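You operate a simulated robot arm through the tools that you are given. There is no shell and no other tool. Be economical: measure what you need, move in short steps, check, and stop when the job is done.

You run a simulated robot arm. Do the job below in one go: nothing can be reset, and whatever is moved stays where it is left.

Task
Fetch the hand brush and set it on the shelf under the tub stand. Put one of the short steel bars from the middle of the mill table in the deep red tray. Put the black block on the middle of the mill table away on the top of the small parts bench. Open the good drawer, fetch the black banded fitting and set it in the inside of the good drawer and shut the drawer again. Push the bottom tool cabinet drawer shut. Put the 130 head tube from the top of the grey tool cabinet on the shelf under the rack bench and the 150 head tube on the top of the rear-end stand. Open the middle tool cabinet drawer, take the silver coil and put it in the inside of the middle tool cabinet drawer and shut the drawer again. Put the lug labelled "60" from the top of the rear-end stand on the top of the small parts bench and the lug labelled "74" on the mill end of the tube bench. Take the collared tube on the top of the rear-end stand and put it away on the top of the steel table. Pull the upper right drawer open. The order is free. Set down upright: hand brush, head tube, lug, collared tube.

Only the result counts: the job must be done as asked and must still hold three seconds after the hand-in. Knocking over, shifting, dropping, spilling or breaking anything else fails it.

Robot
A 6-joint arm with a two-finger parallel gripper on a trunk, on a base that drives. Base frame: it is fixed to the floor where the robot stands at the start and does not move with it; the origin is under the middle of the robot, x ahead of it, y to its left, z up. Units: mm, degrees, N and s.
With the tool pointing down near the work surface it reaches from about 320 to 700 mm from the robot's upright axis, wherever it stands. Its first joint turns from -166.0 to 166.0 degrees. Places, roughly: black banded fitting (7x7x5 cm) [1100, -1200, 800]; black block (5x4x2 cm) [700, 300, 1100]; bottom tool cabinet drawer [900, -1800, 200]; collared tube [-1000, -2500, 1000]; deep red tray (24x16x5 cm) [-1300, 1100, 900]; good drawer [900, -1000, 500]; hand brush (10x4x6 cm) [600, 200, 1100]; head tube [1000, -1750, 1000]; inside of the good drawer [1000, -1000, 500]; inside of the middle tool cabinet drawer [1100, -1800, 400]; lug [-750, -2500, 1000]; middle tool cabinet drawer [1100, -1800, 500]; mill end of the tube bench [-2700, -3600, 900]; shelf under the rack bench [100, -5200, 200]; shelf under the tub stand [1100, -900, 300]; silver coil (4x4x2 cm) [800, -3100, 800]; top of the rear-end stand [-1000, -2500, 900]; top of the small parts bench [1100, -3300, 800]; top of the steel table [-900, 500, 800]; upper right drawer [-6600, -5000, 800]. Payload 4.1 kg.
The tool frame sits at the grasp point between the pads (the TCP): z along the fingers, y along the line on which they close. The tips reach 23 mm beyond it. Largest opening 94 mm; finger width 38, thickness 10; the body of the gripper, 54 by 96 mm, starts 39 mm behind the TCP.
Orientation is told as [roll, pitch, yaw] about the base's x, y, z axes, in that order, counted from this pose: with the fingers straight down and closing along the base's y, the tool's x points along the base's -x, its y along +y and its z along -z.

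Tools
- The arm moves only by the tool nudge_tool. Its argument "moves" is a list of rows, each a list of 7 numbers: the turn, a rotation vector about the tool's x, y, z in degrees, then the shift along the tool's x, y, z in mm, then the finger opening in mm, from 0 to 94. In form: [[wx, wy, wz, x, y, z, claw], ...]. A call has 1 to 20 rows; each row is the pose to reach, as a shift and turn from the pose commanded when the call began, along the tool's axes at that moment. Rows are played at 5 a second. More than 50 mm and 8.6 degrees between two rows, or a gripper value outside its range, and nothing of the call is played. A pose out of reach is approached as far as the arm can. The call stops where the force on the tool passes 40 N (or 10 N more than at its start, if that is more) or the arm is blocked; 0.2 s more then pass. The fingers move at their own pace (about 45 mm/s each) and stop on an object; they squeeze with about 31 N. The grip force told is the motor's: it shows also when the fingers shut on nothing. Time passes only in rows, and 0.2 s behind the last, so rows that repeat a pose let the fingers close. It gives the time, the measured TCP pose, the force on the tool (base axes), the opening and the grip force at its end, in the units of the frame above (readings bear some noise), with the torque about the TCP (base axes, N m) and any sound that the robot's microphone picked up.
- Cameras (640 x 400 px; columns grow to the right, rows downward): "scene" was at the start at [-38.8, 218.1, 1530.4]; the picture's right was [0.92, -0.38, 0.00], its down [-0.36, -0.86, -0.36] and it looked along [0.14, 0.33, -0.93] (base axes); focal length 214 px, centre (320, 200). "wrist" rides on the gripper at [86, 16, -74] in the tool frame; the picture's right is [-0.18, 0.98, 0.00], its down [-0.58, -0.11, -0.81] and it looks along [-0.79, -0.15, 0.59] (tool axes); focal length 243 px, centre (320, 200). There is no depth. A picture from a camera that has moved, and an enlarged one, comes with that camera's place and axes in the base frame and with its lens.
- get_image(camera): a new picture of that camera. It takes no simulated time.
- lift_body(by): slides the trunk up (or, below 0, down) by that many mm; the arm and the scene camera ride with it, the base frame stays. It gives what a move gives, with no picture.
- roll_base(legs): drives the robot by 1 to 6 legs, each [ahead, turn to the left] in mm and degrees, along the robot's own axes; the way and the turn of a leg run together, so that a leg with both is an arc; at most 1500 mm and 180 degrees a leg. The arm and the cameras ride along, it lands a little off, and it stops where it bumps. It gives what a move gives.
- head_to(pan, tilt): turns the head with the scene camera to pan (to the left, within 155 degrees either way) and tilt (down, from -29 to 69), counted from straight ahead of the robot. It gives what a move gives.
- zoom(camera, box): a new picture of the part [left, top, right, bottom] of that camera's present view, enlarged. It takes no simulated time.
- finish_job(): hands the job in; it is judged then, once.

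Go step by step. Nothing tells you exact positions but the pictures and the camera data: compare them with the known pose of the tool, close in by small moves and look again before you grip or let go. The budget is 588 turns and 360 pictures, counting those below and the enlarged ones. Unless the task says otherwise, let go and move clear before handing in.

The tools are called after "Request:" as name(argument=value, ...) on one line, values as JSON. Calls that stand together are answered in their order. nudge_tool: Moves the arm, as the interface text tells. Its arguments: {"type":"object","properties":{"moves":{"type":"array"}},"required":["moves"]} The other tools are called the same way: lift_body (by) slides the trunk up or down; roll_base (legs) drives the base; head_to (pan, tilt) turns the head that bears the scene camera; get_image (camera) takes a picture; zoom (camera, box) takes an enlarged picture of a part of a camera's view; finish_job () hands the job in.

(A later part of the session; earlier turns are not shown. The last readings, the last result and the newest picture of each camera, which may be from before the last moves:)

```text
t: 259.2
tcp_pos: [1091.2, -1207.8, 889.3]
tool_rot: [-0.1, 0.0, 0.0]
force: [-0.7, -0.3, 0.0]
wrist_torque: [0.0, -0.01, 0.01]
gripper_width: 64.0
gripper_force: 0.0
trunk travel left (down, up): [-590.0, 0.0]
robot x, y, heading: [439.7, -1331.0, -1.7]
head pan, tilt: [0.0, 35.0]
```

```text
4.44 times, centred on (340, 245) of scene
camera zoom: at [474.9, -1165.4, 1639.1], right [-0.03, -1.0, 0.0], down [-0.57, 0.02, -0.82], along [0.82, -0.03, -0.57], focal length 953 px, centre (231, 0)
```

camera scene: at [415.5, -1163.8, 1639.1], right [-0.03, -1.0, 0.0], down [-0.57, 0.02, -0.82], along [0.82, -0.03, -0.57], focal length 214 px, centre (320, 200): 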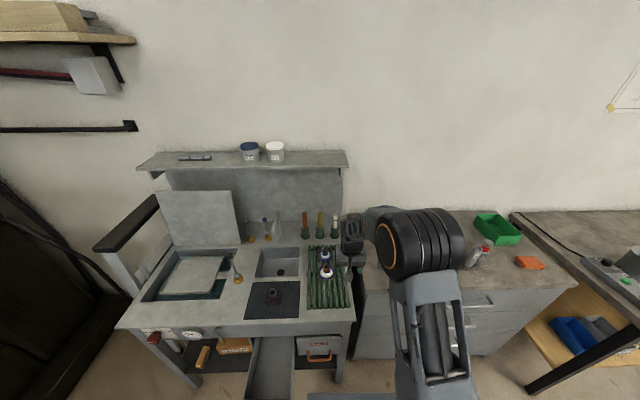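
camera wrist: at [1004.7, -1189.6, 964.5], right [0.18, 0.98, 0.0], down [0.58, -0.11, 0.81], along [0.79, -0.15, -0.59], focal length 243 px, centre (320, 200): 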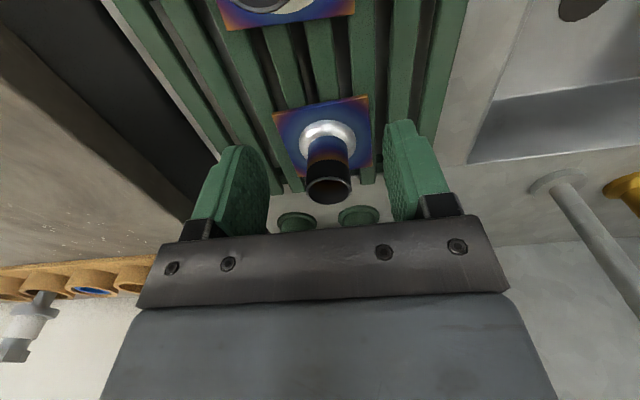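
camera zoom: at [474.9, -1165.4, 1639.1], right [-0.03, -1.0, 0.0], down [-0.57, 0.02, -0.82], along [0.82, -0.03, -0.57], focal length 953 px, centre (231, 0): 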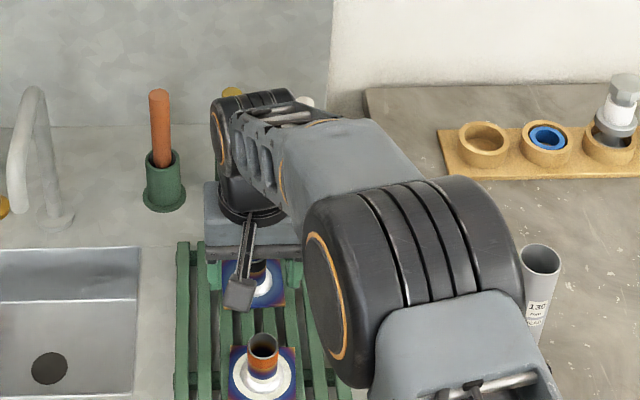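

Request:
nudge_tool(moves=[[0, 0, 0, -14, 2, 0, 64], [0, 0, 0, -27, 2, 5, 64], [0, 0, 0, -27, 2, 12, 64]])

Request:
get_image(camera="wrist")

```text
t: 260.0
tcp_pos: [1119.2, -1204.0, 877.5]
tool_rot: [-0.1, -0.1, 0.0]
force: [0.7, 0.0, 1.1]
wrist_torque: [-0.01, -0.01, 0.0]
gripper_width: 64.0
gripper_force: 0.1
trunk travel left (down, up): [-590.0, 0.0]
robot x, y, heading: [443.6, -1331.9, -1.9]
head pan, tilt: [0.0, 35.0]
```

```text
260 pictures are left
camera wrist: at [1031.7, -1187.5, 952.5], right [0.18, 0.98, 0.0], down [0.58, -0.11, 0.81], along [0.79, -0.15, -0.59], focal length 243 px, centre (320, 200)
```

wrist: 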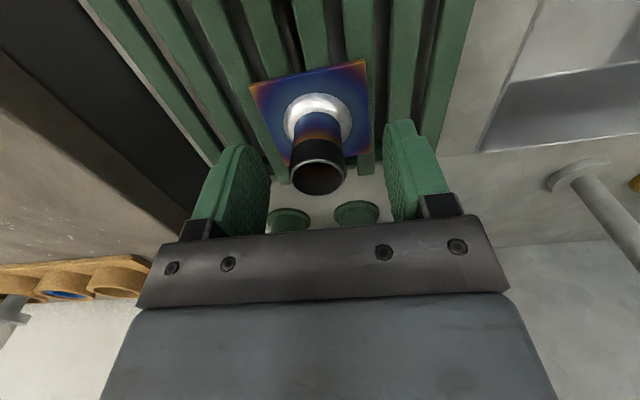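

Using the 70 mm plate as scale, the fitting is at ≈(1137,-1208), base z≈807, top z≈856. I go forward and lower.

Request:
nudge_tool(moves=[[0, 0, 0, -18, -4, 0, 64], [0, 0, 0, -18, -4, 12, 64], [0, 0, 0, -18, -4, 24, 64]])

Request:
get_image(camera="wrist")

```text
t: 260.8
tcp_pos: [1132.1, -1211.5, 860.2]
tool_rot: [-0.1, 0.0, 0.0]
force: [-0.9, 0.1, 0.3]
wrist_torque: [-0.02, 0.0, -0.02]
gripper_width: 63.8
gripper_force: 0.1
out of reach, approached as far as the arm can: row 1, 2, 3
trunk travel left (down, up): [-590.0, 0.0]
robot x, y, heading: [441.5, -1331.0, -1.9]
head pan, tilt: [0.0, 35.0]
```

```text
259 pictures are left
camera wrist: at [1044.6, -1194.0, 935.9], right [0.18, 0.98, 0.0], down [0.58, -0.11, 0.81], along [0.79, -0.15, -0.59], focal length 243 px, centre (320, 200)
```

wrist: 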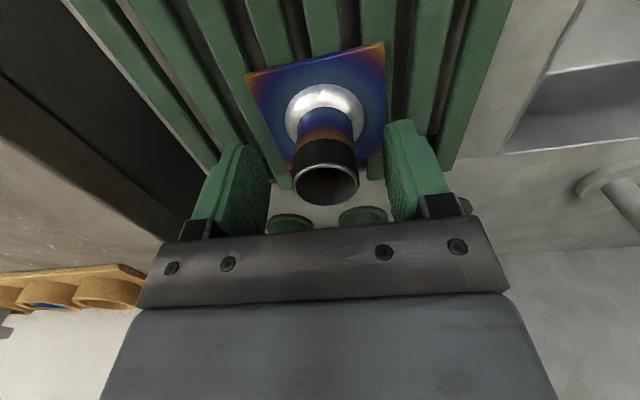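

I tilt the tool by 9° to gain reach, then go the last millimetres.

Request:
nudge_tool(moves=[[0, -5, 0, -2, 2, 2, 64], [0, -9, 0, -5, 3, 6, 64], [0, -9, 0, -5, 3, 10, 64]])

Request:
get_image(camera="wrist")

```text
t: 261.6
tcp_pos: [1153.2, -1203.0, 849.7]
tool_rot: [-0.1, -9.2, 0.1]
force: [0.0, -0.2, 0.6]
wrist_torque: [-0.05, 0.03, -0.02]
gripper_width: 64.3
gripper_force: 0.0
out of reach, approached as far as the arm can: row 1, 2, 3
trunk travel left (down, up): [-590.0, 0.0]
robot x, y, heading: [439.5, -1329.8, -2.0]
head pan, tilt: [0.0, 35.0]
```

```text
258 pictures are left
camera wrist: at [1054.7, -1186.9, 910.0], right [0.18, 0.98, 0.03], down [0.45, -0.11, 0.89], along [0.88, -0.15, -0.46], focal length 243 px, centre (320, 200)
```

wrist: 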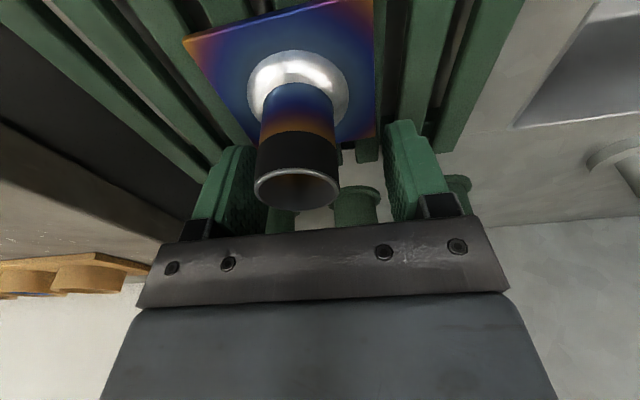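

Request:
nudge_tool(moves=[[0, 0, 0, 10, -6, -2, 64], [0, 0, 0, 19, -6, -3, 64]])

Request:
get_image(camera="wrist")

```text
t: 262.2
tcp_pos: [1153.5, -1207.8, 849.6]
tool_rot: [0.0, -9.2, 0.2]
force: [1.0, 2.9, 10.8]
wrist_torque: [-0.25, 0.13, -0.03]
gripper_width: 63.0
gripper_force: 0.0
out of reach, approached as far as the arm can: row 1, 2
trunk travel left (down, up): [-590.0, 0.0]
robot x, y, heading: [440.9, -1330.6, -1.8]
head pan, tilt: [0.0, 35.0]
```

```text
257 pictures are left
camera wrist: at [1054.9, -1189.8, 909.7], right [0.18, 0.98, 0.03], down [0.44, -0.11, 0.89], along [0.88, -0.15, -0.46], focal length 243 px, centre (320, 200)
```

wrist: 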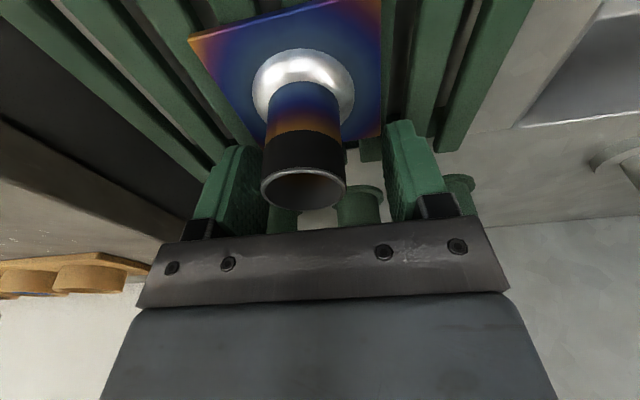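

Request:
nudge_tool(moves=[[0, 0, 0, 5, 0, -15, 64], [0, 0, 0, 25, 0, -18, 64], [0, 0, 0, 40, 0, -20, 64]])

Request:
get_image(camera="wrist")

```text
t: 263.0
tcp_pos: [1153.9, -1204.4, 856.7]
tool_rot: [-0.1, -9.0, 0.0]
force: [0.3, -0.5, 0.6]
wrist_torque: [0.0, -0.01, 0.0]
gripper_width: 63.9
gripper_force: 0.0
out of reach, approached as far as the arm can: row 1, 2, 3
trunk travel left (down, up): [-590.0, 0.0]
robot x, y, heading: [443.2, -1331.6, -1.8]
head pan, tilt: [0.0, 35.0]
```

```text
256 pictures are left
camera wrist: at [1056.3, -1187.3, 918.0], right [0.18, 0.98, 0.03], down [0.45, -0.11, 0.89], along [0.88, -0.15, -0.46], focal length 243 px, centre (320, 200)
```

wrist: 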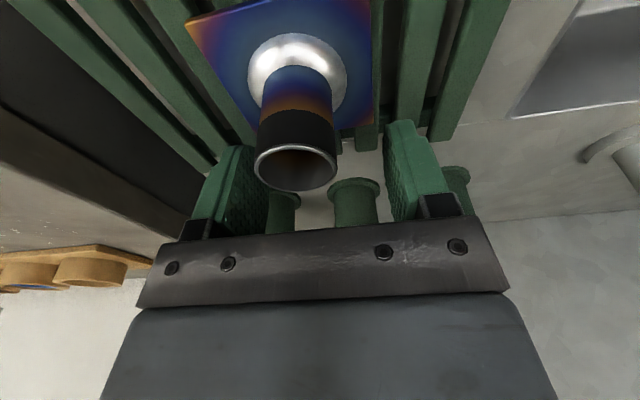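

Tilting makes the arm jump outward. I go back to vertical, rise, and reposition the robot instead.

Request:
nudge_tool(moves=[[0, 4, 0, 0, 0, -20, 64], [0, 9, 0, 0, 0, -40, 64], [0, 9, 0, 0, 0, -50, 64]])

Request:
get_image(camera="wrist")

```text
t: 263.8
tcp_pos: [1136.8, -1206.5, 908.0]
tool_rot: [-0.2, 0.0, 0.1]
force: [1.2, 0.0, 0.7]
wrist_torque: [0.03, 0.01, 0.0]
gripper_width: 64.0
gripper_force: 0.1
out of reach, approached as far as the arm can: row 1, 2, 3
trunk travel left (down, up): [-590.0, 0.0]
robot x, y, heading: [442.9, -1331.7, -1.9]
head pan, tilt: [0.0, 35.0]
```

```text
255 pictures are left
camera wrist: at [1049.2, -1188.6, 983.0], right [0.18, 0.98, 0.0], down [0.58, -0.11, 0.81], along [0.79, -0.15, -0.59], focal length 243 px, centre (320, 200)
```

wrist: 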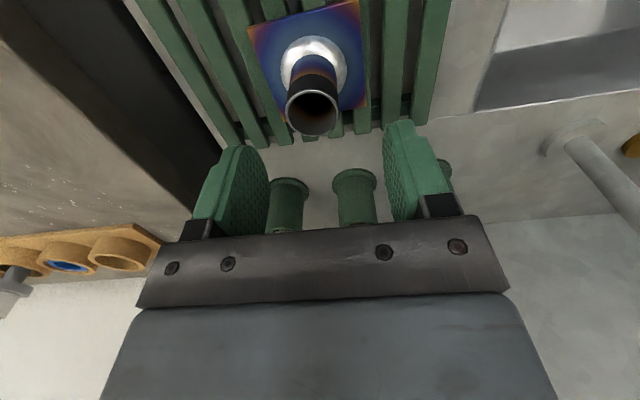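

Request:
head_to(pan=0, tilt=69)

Request:
get_image(camera="scene")

```text
t: 264.8
tcp_pos: [1136.0, -1205.9, 907.1]
tool_rot: [-0.1, -0.1, 0.0]
force: [0.2, -0.3, -0.1]
wrist_torque: [0.02, 0.02, 0.01]
gripper_width: 63.8
gripper_force: 0.1
trunk travel left (down, up): [-590.0, 0.0]
robot x, y, heading: [442.7, -1332.5, -1.9]
head pan, tilt: [0.0, 68.8]
```

```text
254 pictures are left
camera scene: at [442.9, -1164.4, 1595.5], right [-0.03, -1.0, 0.0], down [-0.93, 0.03, -0.36], along [0.36, -0.01, -0.93], focal length 214 px, centre (320, 200)
```

scene: 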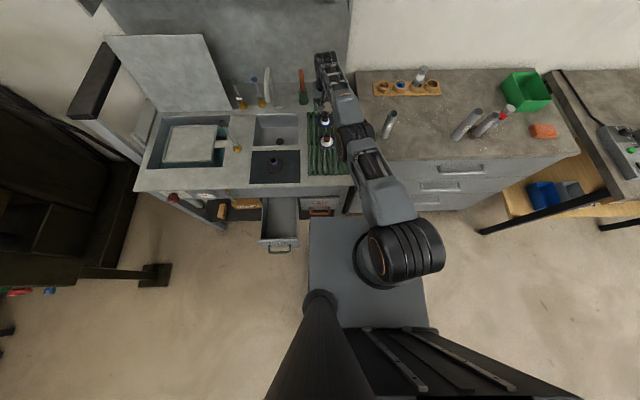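

Request:
roll_base(legs=[[18, 0]])

Request:
nudge_tool(moves=[[0, 0, 0, 14, -3, 10, 64], [0, 0, 0, 18, -3, 30, 64], [0, 0, 0, 18, -3, 44, 64]])

Request:
get_image(camera="wrist")

```text
t: 265.6
tcp_pos: [1156.0, -1206.4, 908.1]
tool_rot: [-0.2, 0.1, 0.0]
force: [-0.8, -0.1, 0.5]
wrist_torque: [-0.01, 0.05, 0.02]
gripper_width: 64.2
gripper_force: 0.0
trunk travel left (down, up): [-590.0, 0.0]
robot x, y, heading: [460.1, -1331.3, -1.9]
head pan, tilt: [0.0, 68.8]
```

```text
t: 266.4
tcp_pos: [1146.4, -1207.3, 862.3]
tool_rot: [-0.1, -0.1, 0.1]
force: [-0.4, -0.1, -0.5]
wrist_torque: [-0.04, -0.02, -0.02]
gripper_width: 64.2
gripper_force: 0.1
out of reach, approached as far as the arm can: row 1, 2, 3
trunk travel left (down, up): [-590.0, 0.0]
robot x, y, heading: [460.2, -1334.7, -1.7]
head pan, tilt: [0.0, 68.8]
```

```text
253 pictures are left
camera wrist: at [1059.2, -1189.7, 936.8], right [0.18, 0.98, 0.0], down [0.58, -0.11, 0.81], along [0.79, -0.15, -0.59], focal length 243 px, centre (320, 200)
```

wrist: 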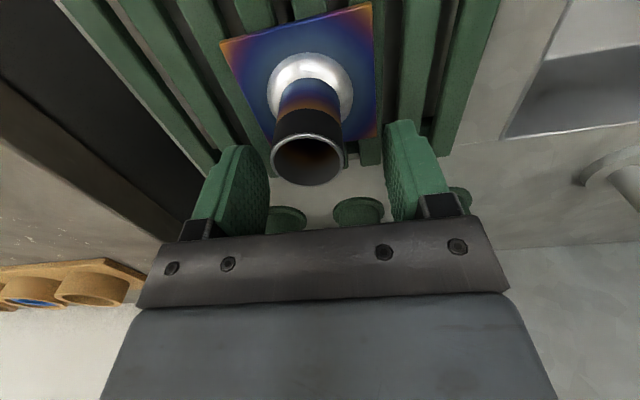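

Request:
nudge_tool(moves=[[0, 0, 0, 10, -2, 2, 64], [0, 0, 0, 20, -2, 4, 64]])

Request:
get_image(camera="wrist")

```text
t: 267.0
tcp_pos: [1145.8, -1206.4, 855.7]
tool_rot: [-0.2, 0.0, 0.0]
force: [0.6, -0.3, -0.2]
wrist_torque: [-0.02, 0.01, 0.0]
gripper_width: 63.9
gripper_force: 0.0
out of reach, approached as far as the arm can: row 1, 2
trunk travel left (down, up): [-590.0, 0.0]
robot x, y, heading: [458.8, -1327.5, -1.5]
head pan, tilt: [0.0, 68.8]
```

```text
252 pictures are left
camera wrist: at [1058.0, -1189.7, 930.9], right [0.18, 0.98, 0.0], down [0.58, -0.11, 0.81], along [0.79, -0.15, -0.59], focal length 243 px, centre (320, 200)
```

wrist: 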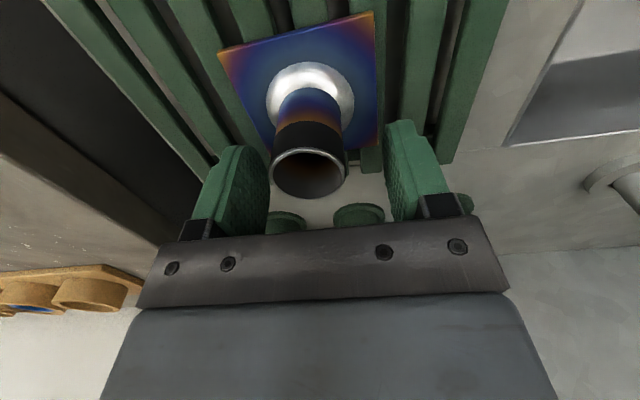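

The arm seems stuck stretched straight. I command a clear retraction upward and back to free it.

Request:
nudge_tool(moves=[[0, 0, 0, 0, 0, -45, 64], [0, 0, 0, 0, 0, -90, 64], [0, 0, 0, 40, 0, -110, 64], [0, 0, 0, 80, 0, -110, 64]])

Request:
get_image(camera="wrist")

```text
t: 268.0
tcp_pos: [1155.8, -1201.4, 950.5]
tool_rot: [-0.2, -0.1, 0.0]
force: [-0.4, 0.6, -0.4]
wrist_torque: [0.0, -0.03, -0.03]
gripper_width: 64.4
gripper_force: 0.1
out of reach, approached as far as the arm can: row 1, 2, 3, 4
trunk travel left (down, up): [-590.0, 0.0]
robot x, y, heading: [462.8, -1332.9, -1.6]
head pan, tilt: [0.0, 68.8]
```

```text
251 pictures are left
camera wrist: at [1068.8, -1184.1, 1025.6], right [0.18, 0.98, 0.0], down [0.58, -0.11, 0.81], along [0.79, -0.15, -0.59], focal length 243 px, centre (320, 200)
```

wrist: 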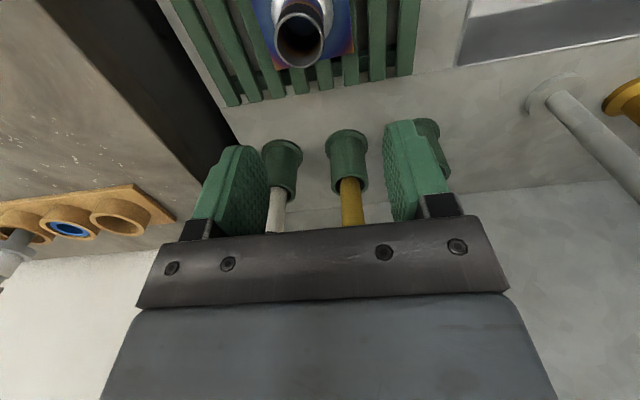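

Request:
roll_base(legs=[[-150, 0]])

Request:
nudge_tool(moves=[[0, 0, 0, 40, 0, 0, 64], [0, 0, 0, 85, 0, 0, 64], [0, 0, 0, 130, 0, 0, 64], [0, 0, 0, 175, 0, 0, 64], [0, 0, 0, 220, 0, 0, 64]])

```text
t: 269.3
tcp_pos: [1005.0, -1198.1, 950.4]
tool_rot: [-0.2, -0.1, 0.0]
force: [0.4, 0.3, -0.1]
wrist_torque: [0.02, -0.02, 0.0]
gripper_width: 63.8
gripper_force: 0.0
trunk travel left (down, up): [-590.0, 0.0]
robot x, y, heading: [309.9, -1329.6, -1.8]
head pan, tilt: [0.0, 68.8]
```

```text
t: 270.5
tcp_pos: [1006.7, -1198.0, 951.3]
tool_rot: [-0.1, 0.0, 0.0]
force: [-0.7, -0.1, 0.7]
wrist_torque: [-0.02, 0.0, -0.01]
gripper_width: 64.1
gripper_force: 0.0
out of reach, approached as far as the arm can: row 1, 2, 3, 4, 5
trunk travel left (down, up): [-590.0, 0.0]
robot x, y, heading: [309.7, -1331.0, -1.7]
head pan, tilt: [0.0, 68.8]
```

Request:
nudge_tool(moves=[[0, 8, 0, 20, 0, -10, 64], [0, 16, 0, 50, 0, -20, 64], [0, 24, 0, 80, 0, -30, 64], [0, 24, 0, 120, 0, -30, 64], [0, 24, 0, 160, 0, -30, 64]])

Request:
get_image(camera="scene")

```text
t: 271.7
tcp_pos: [932.0, -1195.2, 1024.8]
tool_rot: [-0.3, 24.6, -0.1]
force: [0.5, -0.1, 0.6]
wrist_torque: [-0.03, 0.0, 0.02]
gripper_width: 64.2
gripper_force: 0.0
out of reach, approached as far as the arm can: row 2, 3, 4, 5
trunk travel left (down, up): [-590.0, 0.0]
robot x, y, heading: [309.9, -1327.8, -1.7]
head pan, tilt: [0.0, 68.8]
```

```text
250 pictures are left
camera scene: at [310.6, -1160.4, 1595.4], right [-0.03, -1.0, 0.0], down [-0.93, 0.03, -0.36], along [0.36, -0.01, -0.93], focal length 214 px, centre (320, 200)
```

scene: 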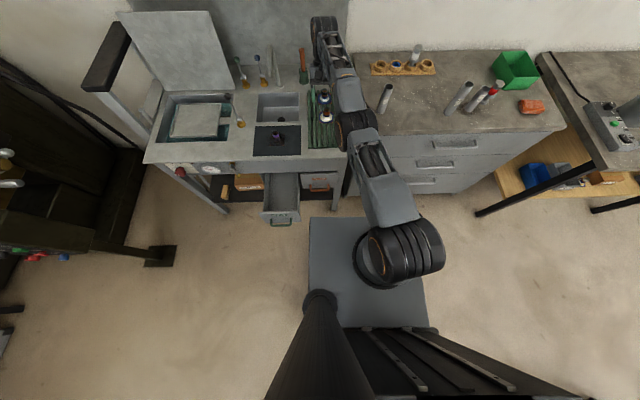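

The arm is stuck straight. I drive back to free floor and try to bend it by a large downward move.

Request:
roll_base(legs=[[-350, 0]])

Request:
nudge_tool(moves=[[0, -8, 0, 0, 0, 20, 64], [0, -16, 0, 0, 0, 60, 64], [0, -24, 0, 0, 0, 100, 64], [0, -24, 0, 0, 0, 145, 64], [0, -24, 0, 0, 0, 190, 64], [0, -24, 0, 0, 0, 235, 64], [0, -24, 0, 0, 0, 280, 64], [0, -24, 0, 0, 0, 325, 64]])

```text
t: 274.0
tcp_pos: [583.8, -1185.9, 1026.1]
tool_rot: [-0.3, 24.5, -0.3]
force: [0.9, -1.0, 0.0]
wrist_torque: [-0.01, -0.07, 0.02]
gripper_width: 64.1
gripper_force: 0.0
trunk travel left (down, up): [-590.0, 0.0]
robot x, y, heading: [-34.2, -1311.1, -2.3]
head pan, tilt: [0.0, 68.8]
```

```text
t: 275.8
tcp_pos: [450.7, -1199.7, 766.2]
tool_rot: [-17.3, 50.2, -8.5]
force: [2.3, 0.7, 1.7]
wrist_torque: [0.0, -0.04, 0.01]
gripper_width: 63.7
gripper_force: 0.0
out of reach, approached as far as the arm can: row 1, 2, 3, 4, 5, 6, 7, 8
trunk travel left (down, up): [-590.0, 0.0]
robot x, y, heading: [-36.3, -1313.8, -2.1]
head pan, tilt: [0.0, 68.8]
```

Request:
nudge_tool(moves=[[0, 0, 0, 0, 0, 0, 64], [0, 0, 0, 0, 0, 0, 64], [0, 0, 0, 0, 0, 0, 64]])

Request:
get_image(camera="scene")

```text
t: 276.6
tcp_pos: [447.1, -1202.0, 762.6]
tool_rot: [-17.4, 50.5, -8.5]
force: [0.4, -0.7, -0.1]
wrist_torque: [0.0, 0.01, 0.02]
gripper_width: 64.1
gripper_force: 0.0
trunk travel left (down, up): [-590.0, 0.0]
robot x, y, heading: [-36.7, -1314.6, -2.0]
head pan, tilt: [0.0, 68.8]
```

```text
249 pictures are left
camera scene: at [-37.5, -1148.5, 1595.4], right [-0.04, -1.0, 0.0], down [-0.93, 0.03, -0.36], along [0.36, -0.01, -0.93], focal length 214 px, centre (320, 200)
```

scene: 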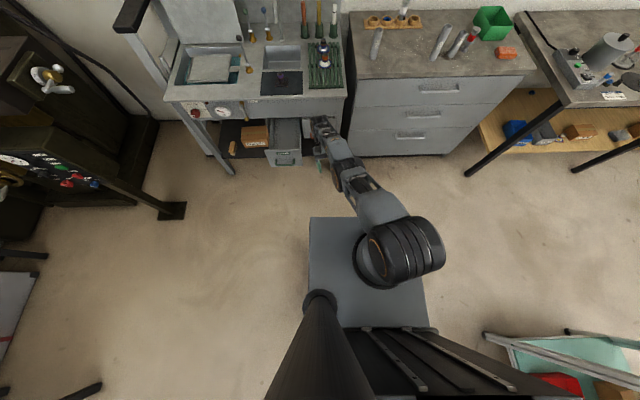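

Request:
nudge_tool(moves=[[0, 0, 0, 30, 0, -10, 64], [0, 0, 0, 30, 0, -50, 64], [0, 0, 0, 30, 0, -90, 64], [0, 0, 0, 30, 0, -130, 64]])

Request:
nudge_tool(moves=[[0, -8, 0, 0, 0, 0, 64], [0, -16, 0, 0, 0, 0, 64]])

```text
t: 277.6
tcp_pos: [486.3, -1183.1, 873.2]
tool_rot: [-17.5, 50.5, -8.6]
force: [0.0, -0.3, -0.5]
wrist_torque: [-0.03, -0.01, 0.0]
gripper_width: 63.9
gripper_force: 0.0
out of reach, approached as far as the arm can: row 1, 2, 3, 4
trunk travel left (down, up): [-590.0, 0.0]
robot x, y, heading: [-38.3, -1313.4, -2.3]
head pan, tilt: [0.0, 68.8]
```

```text
t: 278.2
tcp_pos: [486.6, -1181.5, 873.5]
tool_rot: [-13.5, 35.0, -2.7]
force: [0.7, 0.0, 0.4]
wrist_torque: [0.02, 0.0, 0.0]
gripper_width: 64.1
gripper_force: 0.0
trunk travel left (down, up): [-590.0, 0.0]
robot x, y, heading: [-43.2, -1317.2, -2.2]
head pan, tilt: [0.0, 68.8]
```

It came unstuck. I turn the tool back to vertical.

Request:
nudge_tool(moves=[[-2.4, -7, 0.3, 0, 0, 0, 64], [-4.9, -14, 0.6, 0, 0, 0, 64], [-7.3, -21, 0.9, 0, 0, -10, 64], [-9.8, -28, 1.2, 0, 0, -20, 64], [-12.2, -35.1, 1.5, 0, 0, -30, 64]])

Request:
get_image(camera="scene")

```text
t: 279.4
tcp_pos: [503.4, -1176.6, 894.9]
tool_rot: [0.0, -0.1, -0.1]
force: [-0.5, -0.2, -0.2]
wrist_torque: [0.0, -0.01, -0.02]
gripper_width: 64.0
gripper_force: 0.0
trunk travel left (down, up): [-590.0, 0.0]
robot x, y, heading: [-37.8, -1315.0, -2.3]
head pan, tilt: [0.0, 68.8]
```

```text
248 pictures are left
camera scene: at [-37.6, -1148.5, 1595.4], right [-0.04, -1.0, 0.0], down [-0.93, 0.03, -0.36], along [0.36, -0.01, -0.93], focal length 214 px, centre (320, 200)
```

scene: 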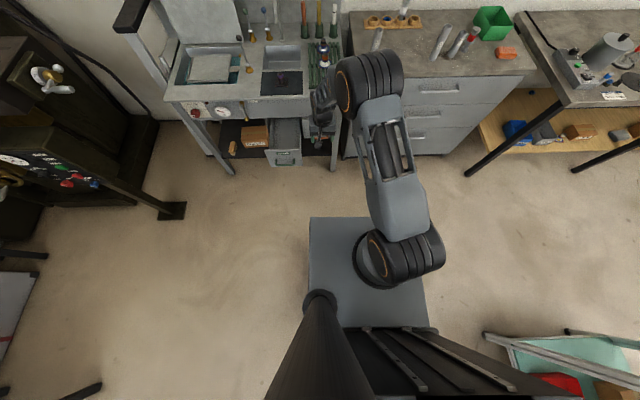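

Normal elbow-up posture again. I pre-tilt the tool by 20° here, then drive back to the rack.

Request:
nudge_tool(moves=[[0, -7, 0, 0, 0, -15, 64], [0, -14, 0, 0, 0, -30, 64], [0, -20, 0, 0, 0, -45, 64]])

Request:
roll_base(legs=[[0, 2.3], [478, 0]])

Request:
get_image(camera="wrist")

```text
t: 280.2
tcp_pos: [503.2, -1174.2, 942.2]
tool_rot: [0.0, -19.9, 0.0]
force: [0.3, -0.6, 0.0]
wrist_torque: [-0.01, 0.01, 0.03]
gripper_width: 64.0
gripper_force: 0.1
trunk travel left (down, up): [-590.0, 0.0]
robot x, y, heading: [-42.8, -1317.4, -2.0]
head pan, tilt: [0.0, 68.8]
```

```text
t: 283.4
tcp_pos: [974.5, -1150.1, 941.5]
tool_rot: [0.1, -19.9, 2.5]
force: [-0.4, -1.2, 0.3]
wrist_torque: [0.0, 0.02, 0.01]
gripper_width: 63.8
gripper_force: 0.1
trunk travel left (down, up): [-590.0, 0.0]
robot x, y, heading: [438.3, -1313.9, 0.1]
head pan, tilt: [0.0, 68.8]
```

```text
247 pictures are left
camera wrist: at [866.8, -1136.9, 982.6], right [0.13, 0.99, 0.06], down [0.28, -0.1, 0.96], along [0.95, -0.11, -0.29], focal length 243 px, centre (320, 200)
```

wrist: 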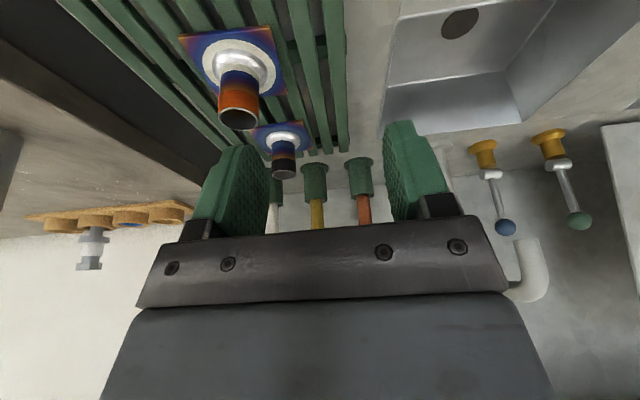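

Request:
nudge_tool(moves=[[0, 0, 0, -33, -17, 14, 64], [0, 0, 0, -66, -34, 35, 64], [0, 0, 0, -100, -51, 60, 64], [0, 0, 0, -133, -67, 84, 64]])

Request:
get_image(camera="wrist")

```text
t: 284.4
tcp_pos: [1133.4, -1210.0, 908.9]
tool_rot: [0.0, -19.8, 2.3]
force: [0.4, -0.2, 0.5]
wrist_torque: [0.02, 0.01, 0.0]
gripper_width: 64.0
gripper_force: 0.1
trunk travel left (down, up): [-590.0, 0.0]
robot x, y, heading: [436.5, -1318.9, 0.1]
head pan, tilt: [0.0, 68.8]
```

```text
246 pictures are left
camera wrist: at [1024.8, -1197.9, 949.6], right [0.13, 0.99, 0.06], down [0.28, -0.1, 0.96], along [0.95, -0.11, -0.29], focal length 243 px, centre (320, 200)
```

wrist: 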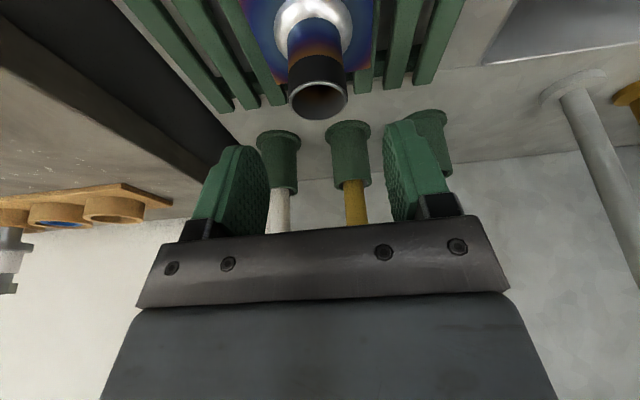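

Request:
nudge_tool(moves=[[0, 0, 0, 7, 1, 18, 64], [0, 0, 0, 13, 1, 36, 64]])

Request:
get_image(camera="wrist")

```text
t: 285.0
tcp_pos: [1131.2, -1207.5, 870.4]
tool_rot: [0.0, -19.9, 2.5]
force: [-0.2, 0.0, -0.5]
wrist_torque: [-0.01, -0.03, -0.01]
gripper_width: 64.0
gripper_force: 0.2
trunk travel left (down, up): [-590.0, 0.0]
robot x, y, heading: [437.9, -1308.6, 0.1]
head pan, tilt: [0.0, 68.8]
```

```text
245 pictures are left
camera wrist: at [1023.3, -1195.3, 911.4], right [0.13, 0.99, 0.06], down [0.28, -0.1, 0.96], along [0.95, -0.11, -0.29], focal length 243 px, centre (320, 200)
```

wrist: 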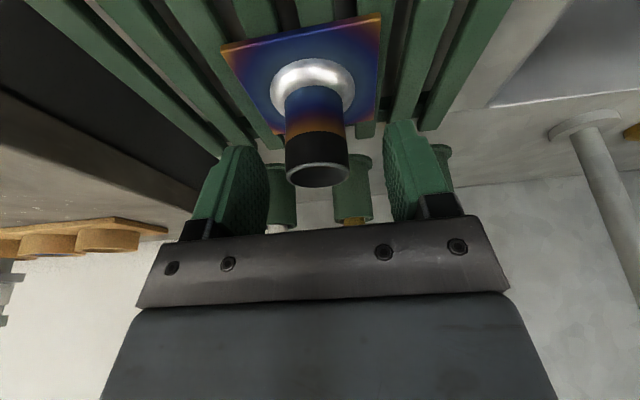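

Request:
nudge_tool(moves=[[0, 0, 0, 10, 0, 3, 64], [0, 0, 0, 11, 0, 9, 64]])

Request:
nudge_tool(moves=[[0, 0, 0, 0, 0, 0, 50], [0, 0, 0, 0, 0, 0, 35], [0, 0, 0, 0, 0, 0, 10], [0, 0, 0, 0, 0, 0, 0], [0, 0, 0, 0, 0, 0, 0]])

Request:
get_image(camera="wrist")

```text
t: 285.6
tcp_pos: [1124.3, -1209.4, 857.9]
tool_rot: [0.0, -19.9, 2.4]
force: [0.3, -0.2, 0.2]
wrist_torque: [0.02, 0.01, 0.0]
gripper_width: 64.0
gripper_force: 0.0
trunk travel left (down, up): [-590.0, 0.0]
robot x, y, heading: [440.0, -1311.2, 0.1]
head pan, tilt: [0.0, 68.8]
```

```text
t: 286.8
tcp_pos: [1123.5, -1208.7, 858.5]
tool_rot: [0.0, -19.8, 2.3]
force: [0.0, 0.7, 0.1]
wrist_torque: [0.06, -0.06, -0.04]
gripper_width: 27.9
gripper_force: 30.9
trunk travel left (down, up): [-590.0, 0.0]
robot x, y, heading: [436.4, -1313.8, 0.2]
head pan, tilt: [0.0, 68.8]
```

```text
244 pictures are left
camera wrist: at [1015.9, -1196.4, 899.5], right [0.13, 0.99, 0.06], down [0.28, -0.1, 0.96], along [0.95, -0.11, -0.29], focal length 243 px, centre (320, 200)
```

wrist: 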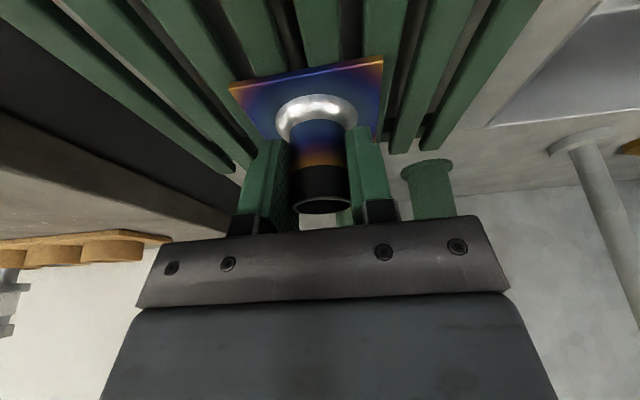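

Gripped (28 mm). I lift straight up, then retract.

Request:
nudge_tool(moves=[[0, 0, 0, -10, 0, -28, 0], [0, 0, 0, -20, 0, -56, 0], [0, 0, 0, -31, 0, -85, 0], [0, 0, 0, -38, 0, -104, 0], [0, 0, 0, 5, 0, -119, 0], [0, 0, 0, 50, 0, -135, 0], [0, 0, 0, 95, 0, -150, 0], [0, 0, 0, 140, 0, -166, 0]])

Request:
get_image(camera="wrist")

```text
t: 288.6
tcp_pos: [934.9, -1213.4, 965.3]
tool_rot: [0.0, -20.0, 2.5]
force: [0.3, 0.9, -1.1]
wrist_torque: [0.03, 0.0, 0.02]
gripper_width: 27.8
gripper_force: 31.1
trunk travel left (down, up): [-590.0, 0.0]
robot x, y, heading: [437.3, -1311.9, 0.7]
head pan, tilt: [0.0, 68.8]
```

```text
243 pictures are left
camera wrist: at [826.8, -1201.1, 1006.4], right [0.13, 0.99, 0.06], down [0.28, -0.1, 0.96], along [0.95, -0.11, -0.29], focal length 243 px, centre (320, 200)
```

wrist: 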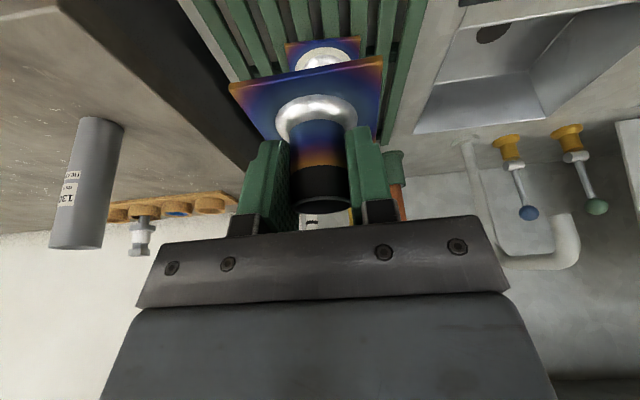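

Request:
roll_base(legs=[[-330, 0], [0, 90], [290, 0], [0, -90]])

Request:
head_to(pan=-5, tilt=50)

Request:
get_image(camera="scene")

Request:
get_image(camera="wrist")

```text
t: 300.0
tcp_pos: [599.3, -916.4, 964.6]
tool_rot: [0.0, -19.9, 3.0]
force: [-0.7, 0.2, -1.5]
wrist_torque: [0.02, -0.01, 0.02]
gripper_width: 27.9
gripper_force: 30.5
trunk travel left (down, up): [-590.0, 0.0]
robot x, y, heading: [102.0, -1022.4, 0.9]
head pan, tilt: [0.0, 68.8]
```

```text
t: 300.9
tcp_pos: [598.6, -917.1, 964.7]
tool_rot: [0.0, -19.9, 3.0]
force: [-0.3, 0.3, -1.6]
wrist_torque: [-0.01, 0.03, 0.0]
gripper_width: 27.9
gripper_force: 30.8
trunk travel left (down, up): [-590.0, 0.0]
robot x, y, heading: [100.2, -1021.2, 1.1]
head pan, tilt: [-5.0, 50.0]
```

```text
242 pictures are left
camera scene: at [116.4, -861.4, 1617.3], right [-0.07, -1.0, 0.0], down [-0.76, 0.05, -0.64], along [0.64, -0.05, -0.77], focal length 214 px, centre (320, 200)
```

scene: 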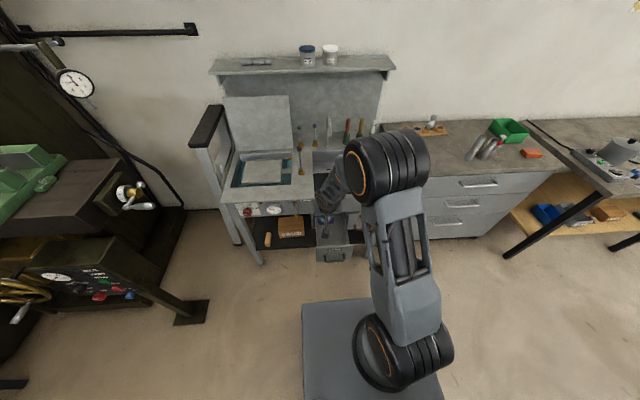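

```text
241 pictures are left
camera wrist: at [490.9, -905.6, 1006.0], right [0.12, 0.99, 0.06], down [0.28, -0.09, 0.96], along [0.95, -0.1, -0.29], focal length 243 px, centre (320, 200)
```

wrist: 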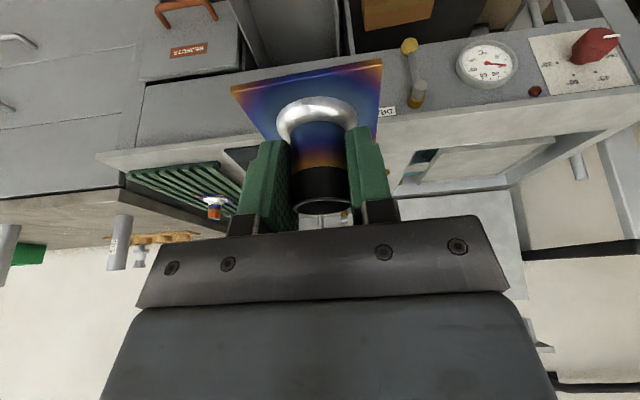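

Request:
zoom(camera="scene", box=[270, 180, 390, 270])

Request:
zoom(camera="wrist", box=[140, 0, 440, 140])

```text
4.44 times, centred on (330, 225) of scene
camera zoom: at [116.4, -861.4, 1617.3], right [-0.07, -1.0, 0.0], down [-0.76, 0.05, -0.64], along [0.64, -0.05, -0.77], focal length 953 px, centre (276, 89)
```

zoom: 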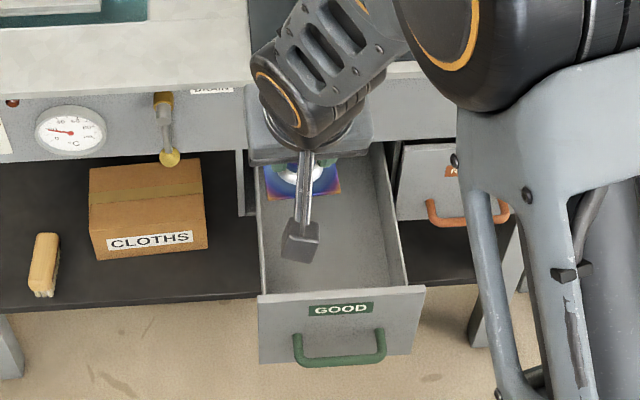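

```text
2.13 times, centred on (290, 70) of wrist
camera zoom: at [490.9, -905.6, 1006.0], right [0.12, 0.99, 0.06], down [0.28, -0.09, 0.96], along [0.95, -0.1, -0.29], focal length 518 px, centre (384, 477)
```

zoom: 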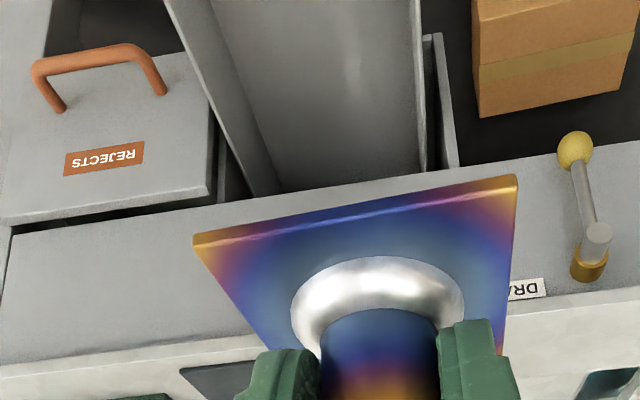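

The open drawer is empty. To keep the wrist camera clear of the drawer walls I turn the tool by -90° (camera to the left), make it vertical, and move over the drawer at (705,-1012).

Request:
nudge_tool(moves=[[1.3, 1.3, 7.7, -7, -8, 5, 0], [2.7, 2.6, 15.3, -14, -17, 10, 0], [4, 3.9, 23, -22, -25, 14, 0], [5.4, 5.1, 30.6, -29, -33, 19, 0], [6.7, 6.4, 38.3, -36, -42, 24, 0], [8.1, 7.7, 46, -43, -50, 29, 0], [9.4, 9, 53.6, -50, -58, 34, 0], [10.8, 10.3, 61.3, -58, -67, 39, 0], [12.1, 11.6, 69, -65, -75, 43, 0], [13.5, 12.8, 76.6, -72, -83, 48, 0], [14.9, 14.1, 84.2, -79, -92, 53, 0], [16.2, 15.4, 91.9, -86, -100, 58, 0]])

Request:
get_image(camera="wrist")

```text
t: 303.4
tcp_pos: [705.5, -1013.3, 939.4]
tool_rot: [-0.2, 0.0, -90.1]
force: [-0.3, 0.3, -0.9]
wrist_torque: [-0.02, 0.02, 0.03]
gripper_width: 28.0
gripper_force: 30.9
trunk travel left (down, up): [-590.0, 0.0]
robot x, y, heading: [105.4, -1023.1, 0.9]
head pan, tilt: [-5.0, 50.0]
```

```text
238 pictures are left
camera wrist: at [721.3, -924.1, 1014.0], right [0.98, -0.18, 0.0], down [-0.11, -0.58, 0.81], along [-0.15, -0.79, -0.59], focal length 243 px, centre (320, 200)
```

wrist: 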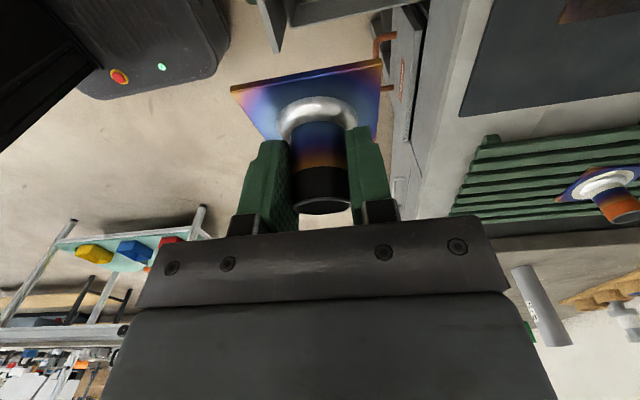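

The fitting was gripped at a 20° tilt, so I must set it down with that same tilt; I return to that orientation and will enter the drawer from the front instead.

Request:
nudge_tool(moves=[[-1.3, -1.3, -7.7, 3, 1, 0, 0], [-2.7, -2.6, -15.3, 6, 2, 0, 0], [-4, -3.9, -23, 9, 3, 0, 0], [-5.4, -5.1, -30.6, 12, 4, 0, 0], [-6.7, -6.4, -38.3, 15, 5, 0, 0], [-8.1, -7.7, -46, 18, 6, 0, 0], [-9.4, -9, -53.6, 21, 6, 0, 0], [-10.8, -10.3, -61.3, 24, 7, 0, 0], [-12.1, -11.6, -69, 27, 8, 0, 0], [-13.5, -12.8, -76.6, 30, 8, 0, 0], [-14.9, -14.1, -84.2, 33, 9, 0, 0], [-16.2, -15.4, -91.9, 35, 10, 0, 0]])

Request:
lift_body(by=-240)

Request:
get_image(camera="wrist")

Request:
zoom(camera="scene", box=[270, 120, 430, 240])

```text
t: 306.1
tcp_pos: [714.8, -975.4, 940.9]
tool_rot: [-0.1, -19.8, 3.1]
force: [-0.1, 0.2, -0.8]
wrist_torque: [-0.02, -0.01, 0.01]
gripper_width: 27.9
gripper_force: 31.0
trunk travel left (down, up): [-590.0, 0.0]
robot x, y, heading: [101.5, -1019.2, 0.6]
head pan, tilt: [-5.0, 50.0]
```

```text
t: 308.6
tcp_pos: [715.6, -974.3, 699.2]
tool_rot: [0.1, -19.9, 2.9]
force: [0.4, 0.0, -1.6]
wrist_torque: [0.0, 0.01, 0.02]
gripper_width: 27.9
gripper_force: 30.6
trunk travel left (down, up): [-350.0, 240.0]
robot x, y, heading: [100.2, -1021.1, 0.9]
head pan, tilt: [-5.0, 50.0]
```

```text
237 pictures are left
camera wrist: at [606.6, -964.5, 740.9], right [0.12, 0.99, 0.06], down [0.28, -0.09, 0.96], along [0.95, -0.1, -0.29], focal length 243 px, centre (320, 200)
```

wrist: 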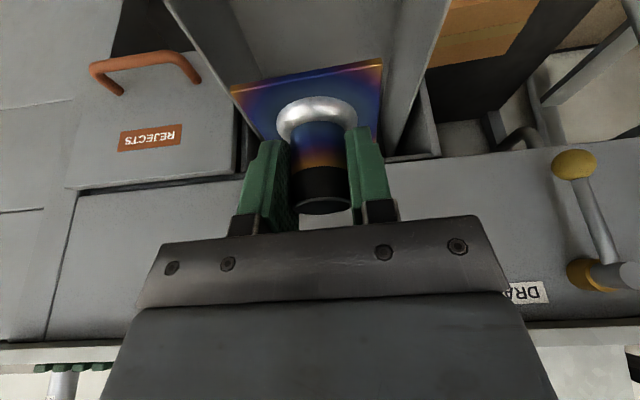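

```text
3.33 times, centred on (350, 180) of scene
camera zoom: at [116.4, -861.5, 1377.4], right [-0.07, -1.0, 0.0], down [-0.76, 0.05, -0.64], along [0.64, -0.05, -0.77], focal length 715 px, centre (220, 267)
```

zoom: 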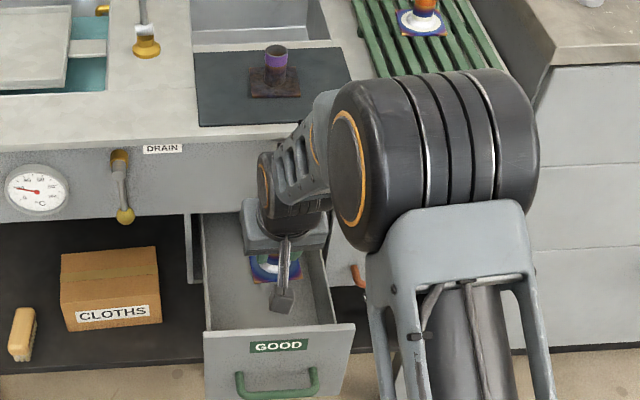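

Request:
nudge_tool(moves=[[0, 0, 0, -22, 0, 8, 0], [0, 0, 0, -45, -4, 16, 0]])

Request:
lift_body(by=-130)

Request:
get_image(camera="wrist")

Request:
zoom(camera="scene", box=[270, 120, 430, 240])

```text
t: 309.1
tcp_pos: [761.7, -976.3, 699.5]
tool_rot: [0.1, -19.9, 3.0]
force: [0.7, 0.8, -2.0]
wrist_torque: [-0.01, 0.01, 0.02]
gripper_width: 28.0
gripper_force: 31.0
trunk travel left (down, up): [-350.0, 240.0]
robot x, y, heading: [102.9, -1019.3, 0.8]
head pan, tilt: [-5.0, 50.0]
```

```text
t: 310.3
tcp_pos: [765.4, -977.3, 604.3]
tool_rot: [0.0, -20.4, 2.9]
force: [0.9, 0.1, 8.5]
wrist_torque: [0.06, 1.41, 0.04]
gripper_width: 27.9
gripper_force: 31.0
trunk travel left (down, up): [-249.0, 341.0]
robot x, y, heading: [102.6, -1020.7, 0.8]
head pan, tilt: [-5.0, 50.0]
stopped: the force on the tool passed its limit (the readings are from after the stop); the commanded pose is now the measured one
```

```text
235 pictures are left
camera wrist: at [656.5, -964.6, 644.1], right [0.12, 0.99, 0.06], down [0.27, -0.1, 0.96], along [0.95, -0.1, -0.28], focal length 243 px, centre (320, 200)
```

wrist: 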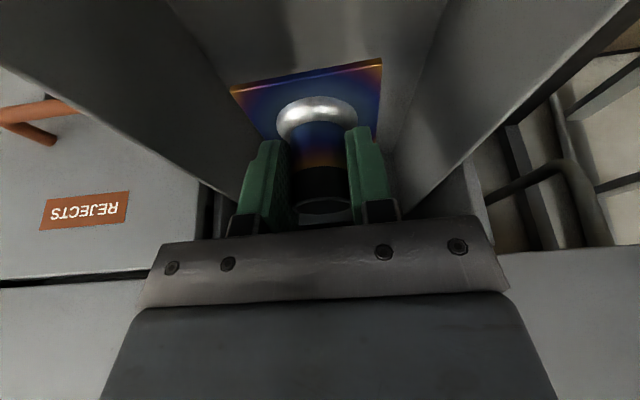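

```text
3.33 times, centred on (350, 180) of scene
camera zoom: at [115.8, -861.6, 1275.8], right [-0.07, -1.0, 0.0], down [-0.76, 0.05, -0.64], along [0.64, -0.05, -0.77], focal length 715 px, centre (220, 267)
```

zoom: 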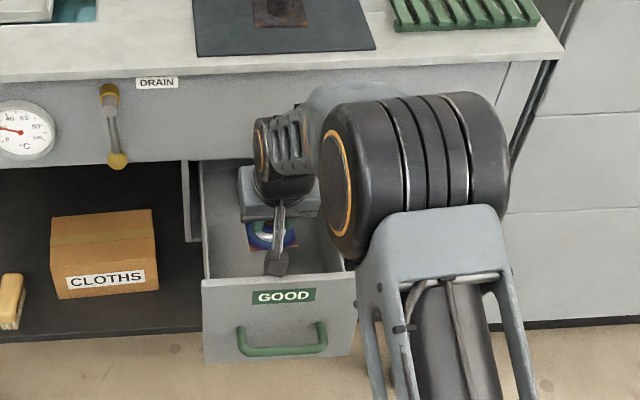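

The camera mount touches the drawer front. I rise a little, go 30 mm deeper and lower again.

Request:
lift_body(by=22)

Request:
nudge_tool(moves=[[0, 0, 0, -15, 0, 5, 0], [0, 0, 0, -29, 0, 10, 0]])

Request:
lift_body(by=-45)

Request:
get_image(camera="wrist")

```text
t: 311.0
tcp_pos: [764.6, -975.9, 624.1]
tool_rot: [0.0, -20.1, 3.0]
force: [-0.6, -0.1, -1.0]
wrist_torque: [-0.01, 0.06, 0.0]
gripper_width: 28.0
gripper_force: 30.9
trunk travel left (down, up): [-271.0, 319.0]
robot x, y, heading: [101.7, -1019.6, 1.1]
head pan, tilt: [-5.0, 50.0]
```

```text
t: 311.6
tcp_pos: [795.7, -974.3, 625.7]
tool_rot: [0.1, -20.2, 3.1]
force: [0.1, -0.5, -1.8]
wrist_torque: [0.0, -0.02, 0.0]
gripper_width: 27.9
gripper_force: 30.6
trunk travel left (down, up): [-271.0, 319.0]
robot x, y, heading: [100.9, -1021.2, 0.6]
head pan, tilt: [-5.0, 50.0]
```

```text
t: 312.4
tcp_pos: [795.4, -975.3, 580.0]
tool_rot: [-0.1, -20.1, 2.9]
force: [-0.5, -0.3, -2.5]
wrist_torque: [0.0, -0.02, -0.01]
gripper_width: 27.9
gripper_force: 31.1
trunk travel left (down, up): [-226.0, 364.0]
robot x, y, heading: [108.0, -1020.7, 0.6]
head pan, tilt: [-5.0, 50.0]
```

```text
233 pictures are left
camera wrist: at [687.3, -963.7, 620.7], right [0.12, 0.99, 0.06], down [0.27, -0.09, 0.96], along [0.95, -0.1, -0.28], focal length 243 px, centre (320, 200)
```

wrist: 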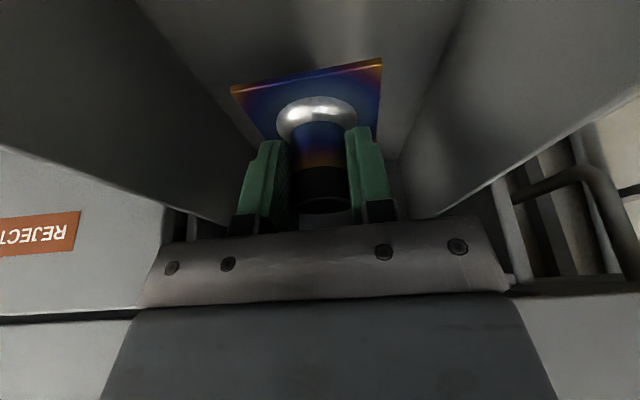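

Request:
lift_body(by=-35)

Request:
lift_body(by=-12)

Request:
get_image(camera="wrist")

```text
t: 313.2
tcp_pos: [796.4, -974.6, 544.2]
tool_rot: [0.0, -20.1, 3.0]
force: [-0.2, -0.2, -1.2]
wrist_torque: [-0.05, -0.02, -0.02]
gripper_width: 27.9
gripper_force: 31.1
trunk travel left (down, up): [-191.0, 399.0]
robot x, y, heading: [103.8, -1020.6, 1.0]
head pan, tilt: [-5.0, 50.0]
```

```text
t: 313.8
tcp_pos: [794.2, -974.0, 532.5]
tool_rot: [-0.1, -20.1, 3.0]
force: [0.2, 0.1, -1.8]
wrist_torque: [-0.01, -0.01, -0.03]
gripper_width: 28.0
gripper_force: 31.3
trunk travel left (down, up): [-179.0, 411.0]
robot x, y, heading: [102.1, -1019.5, 1.0]
head pan, tilt: [-5.0, 50.0]
```

```text
232 pictures are left
camera wrist: at [687.3, -963.7, 573.6], right [0.12, 0.99, 0.06], down [0.27, -0.09, 0.96], along [0.95, -0.1, -0.28], focal length 243 px, centre (320, 200)
```

wrist: 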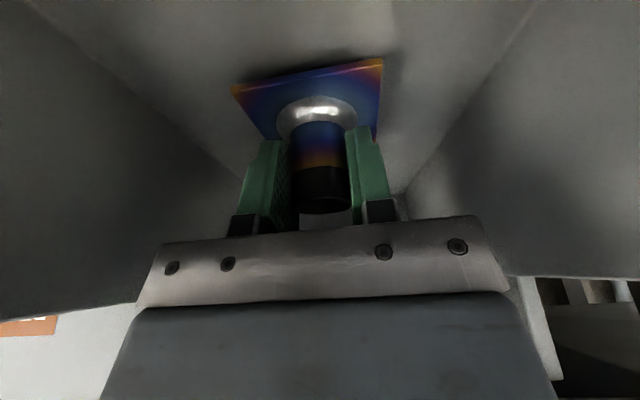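

Almost at the floor of the drawer; I lower in small steps until contact.

Request:
lift_body(by=-6)

Request:
lift_body(by=-5)

Request:
lift_body(by=-5)

```text
t: 314.4
tcp_pos: [796.2, -974.8, 528.1]
tool_rot: [0.0, -20.0, 3.0]
force: [0.7, 0.3, -1.4]
wrist_torque: [-0.01, 0.02, -0.02]
gripper_width: 28.0
gripper_force: 30.9
trunk travel left (down, up): [-173.0, 417.0]
robot x, y, heading: [101.1, -1020.6, 1.0]
head pan, tilt: [-5.0, 50.0]
```

```text
t: 314.9
tcp_pos: [797.5, -975.8, 525.5]
tool_rot: [-0.1, -20.4, 3.0]
force: [0.7, -0.3, 10.6]
wrist_torque: [-0.02, 0.36, 0.02]
gripper_width: 27.9
gripper_force: 31.1
trunk travel left (down, up): [-168.0, 422.0]
robot x, y, heading: [106.8, -1019.1, 0.9]
head pan, tilt: [-5.0, 50.0]
```

```text
t: 315.5
tcp_pos: [794.9, -974.7, 519.5]
tool_rot: [0.0, -20.3, 3.0]
force: [1.4, 0.0, 20.9]
wrist_torque: [0.01, -0.2, -0.03]
gripper_width: 28.2
gripper_force: 31.3
trunk travel left (down, up): [-163.0, 427.0]
robot x, y, heading: [104.2, -1024.0, 0.9]
head pan, tilt: [-5.0, 50.0]
```

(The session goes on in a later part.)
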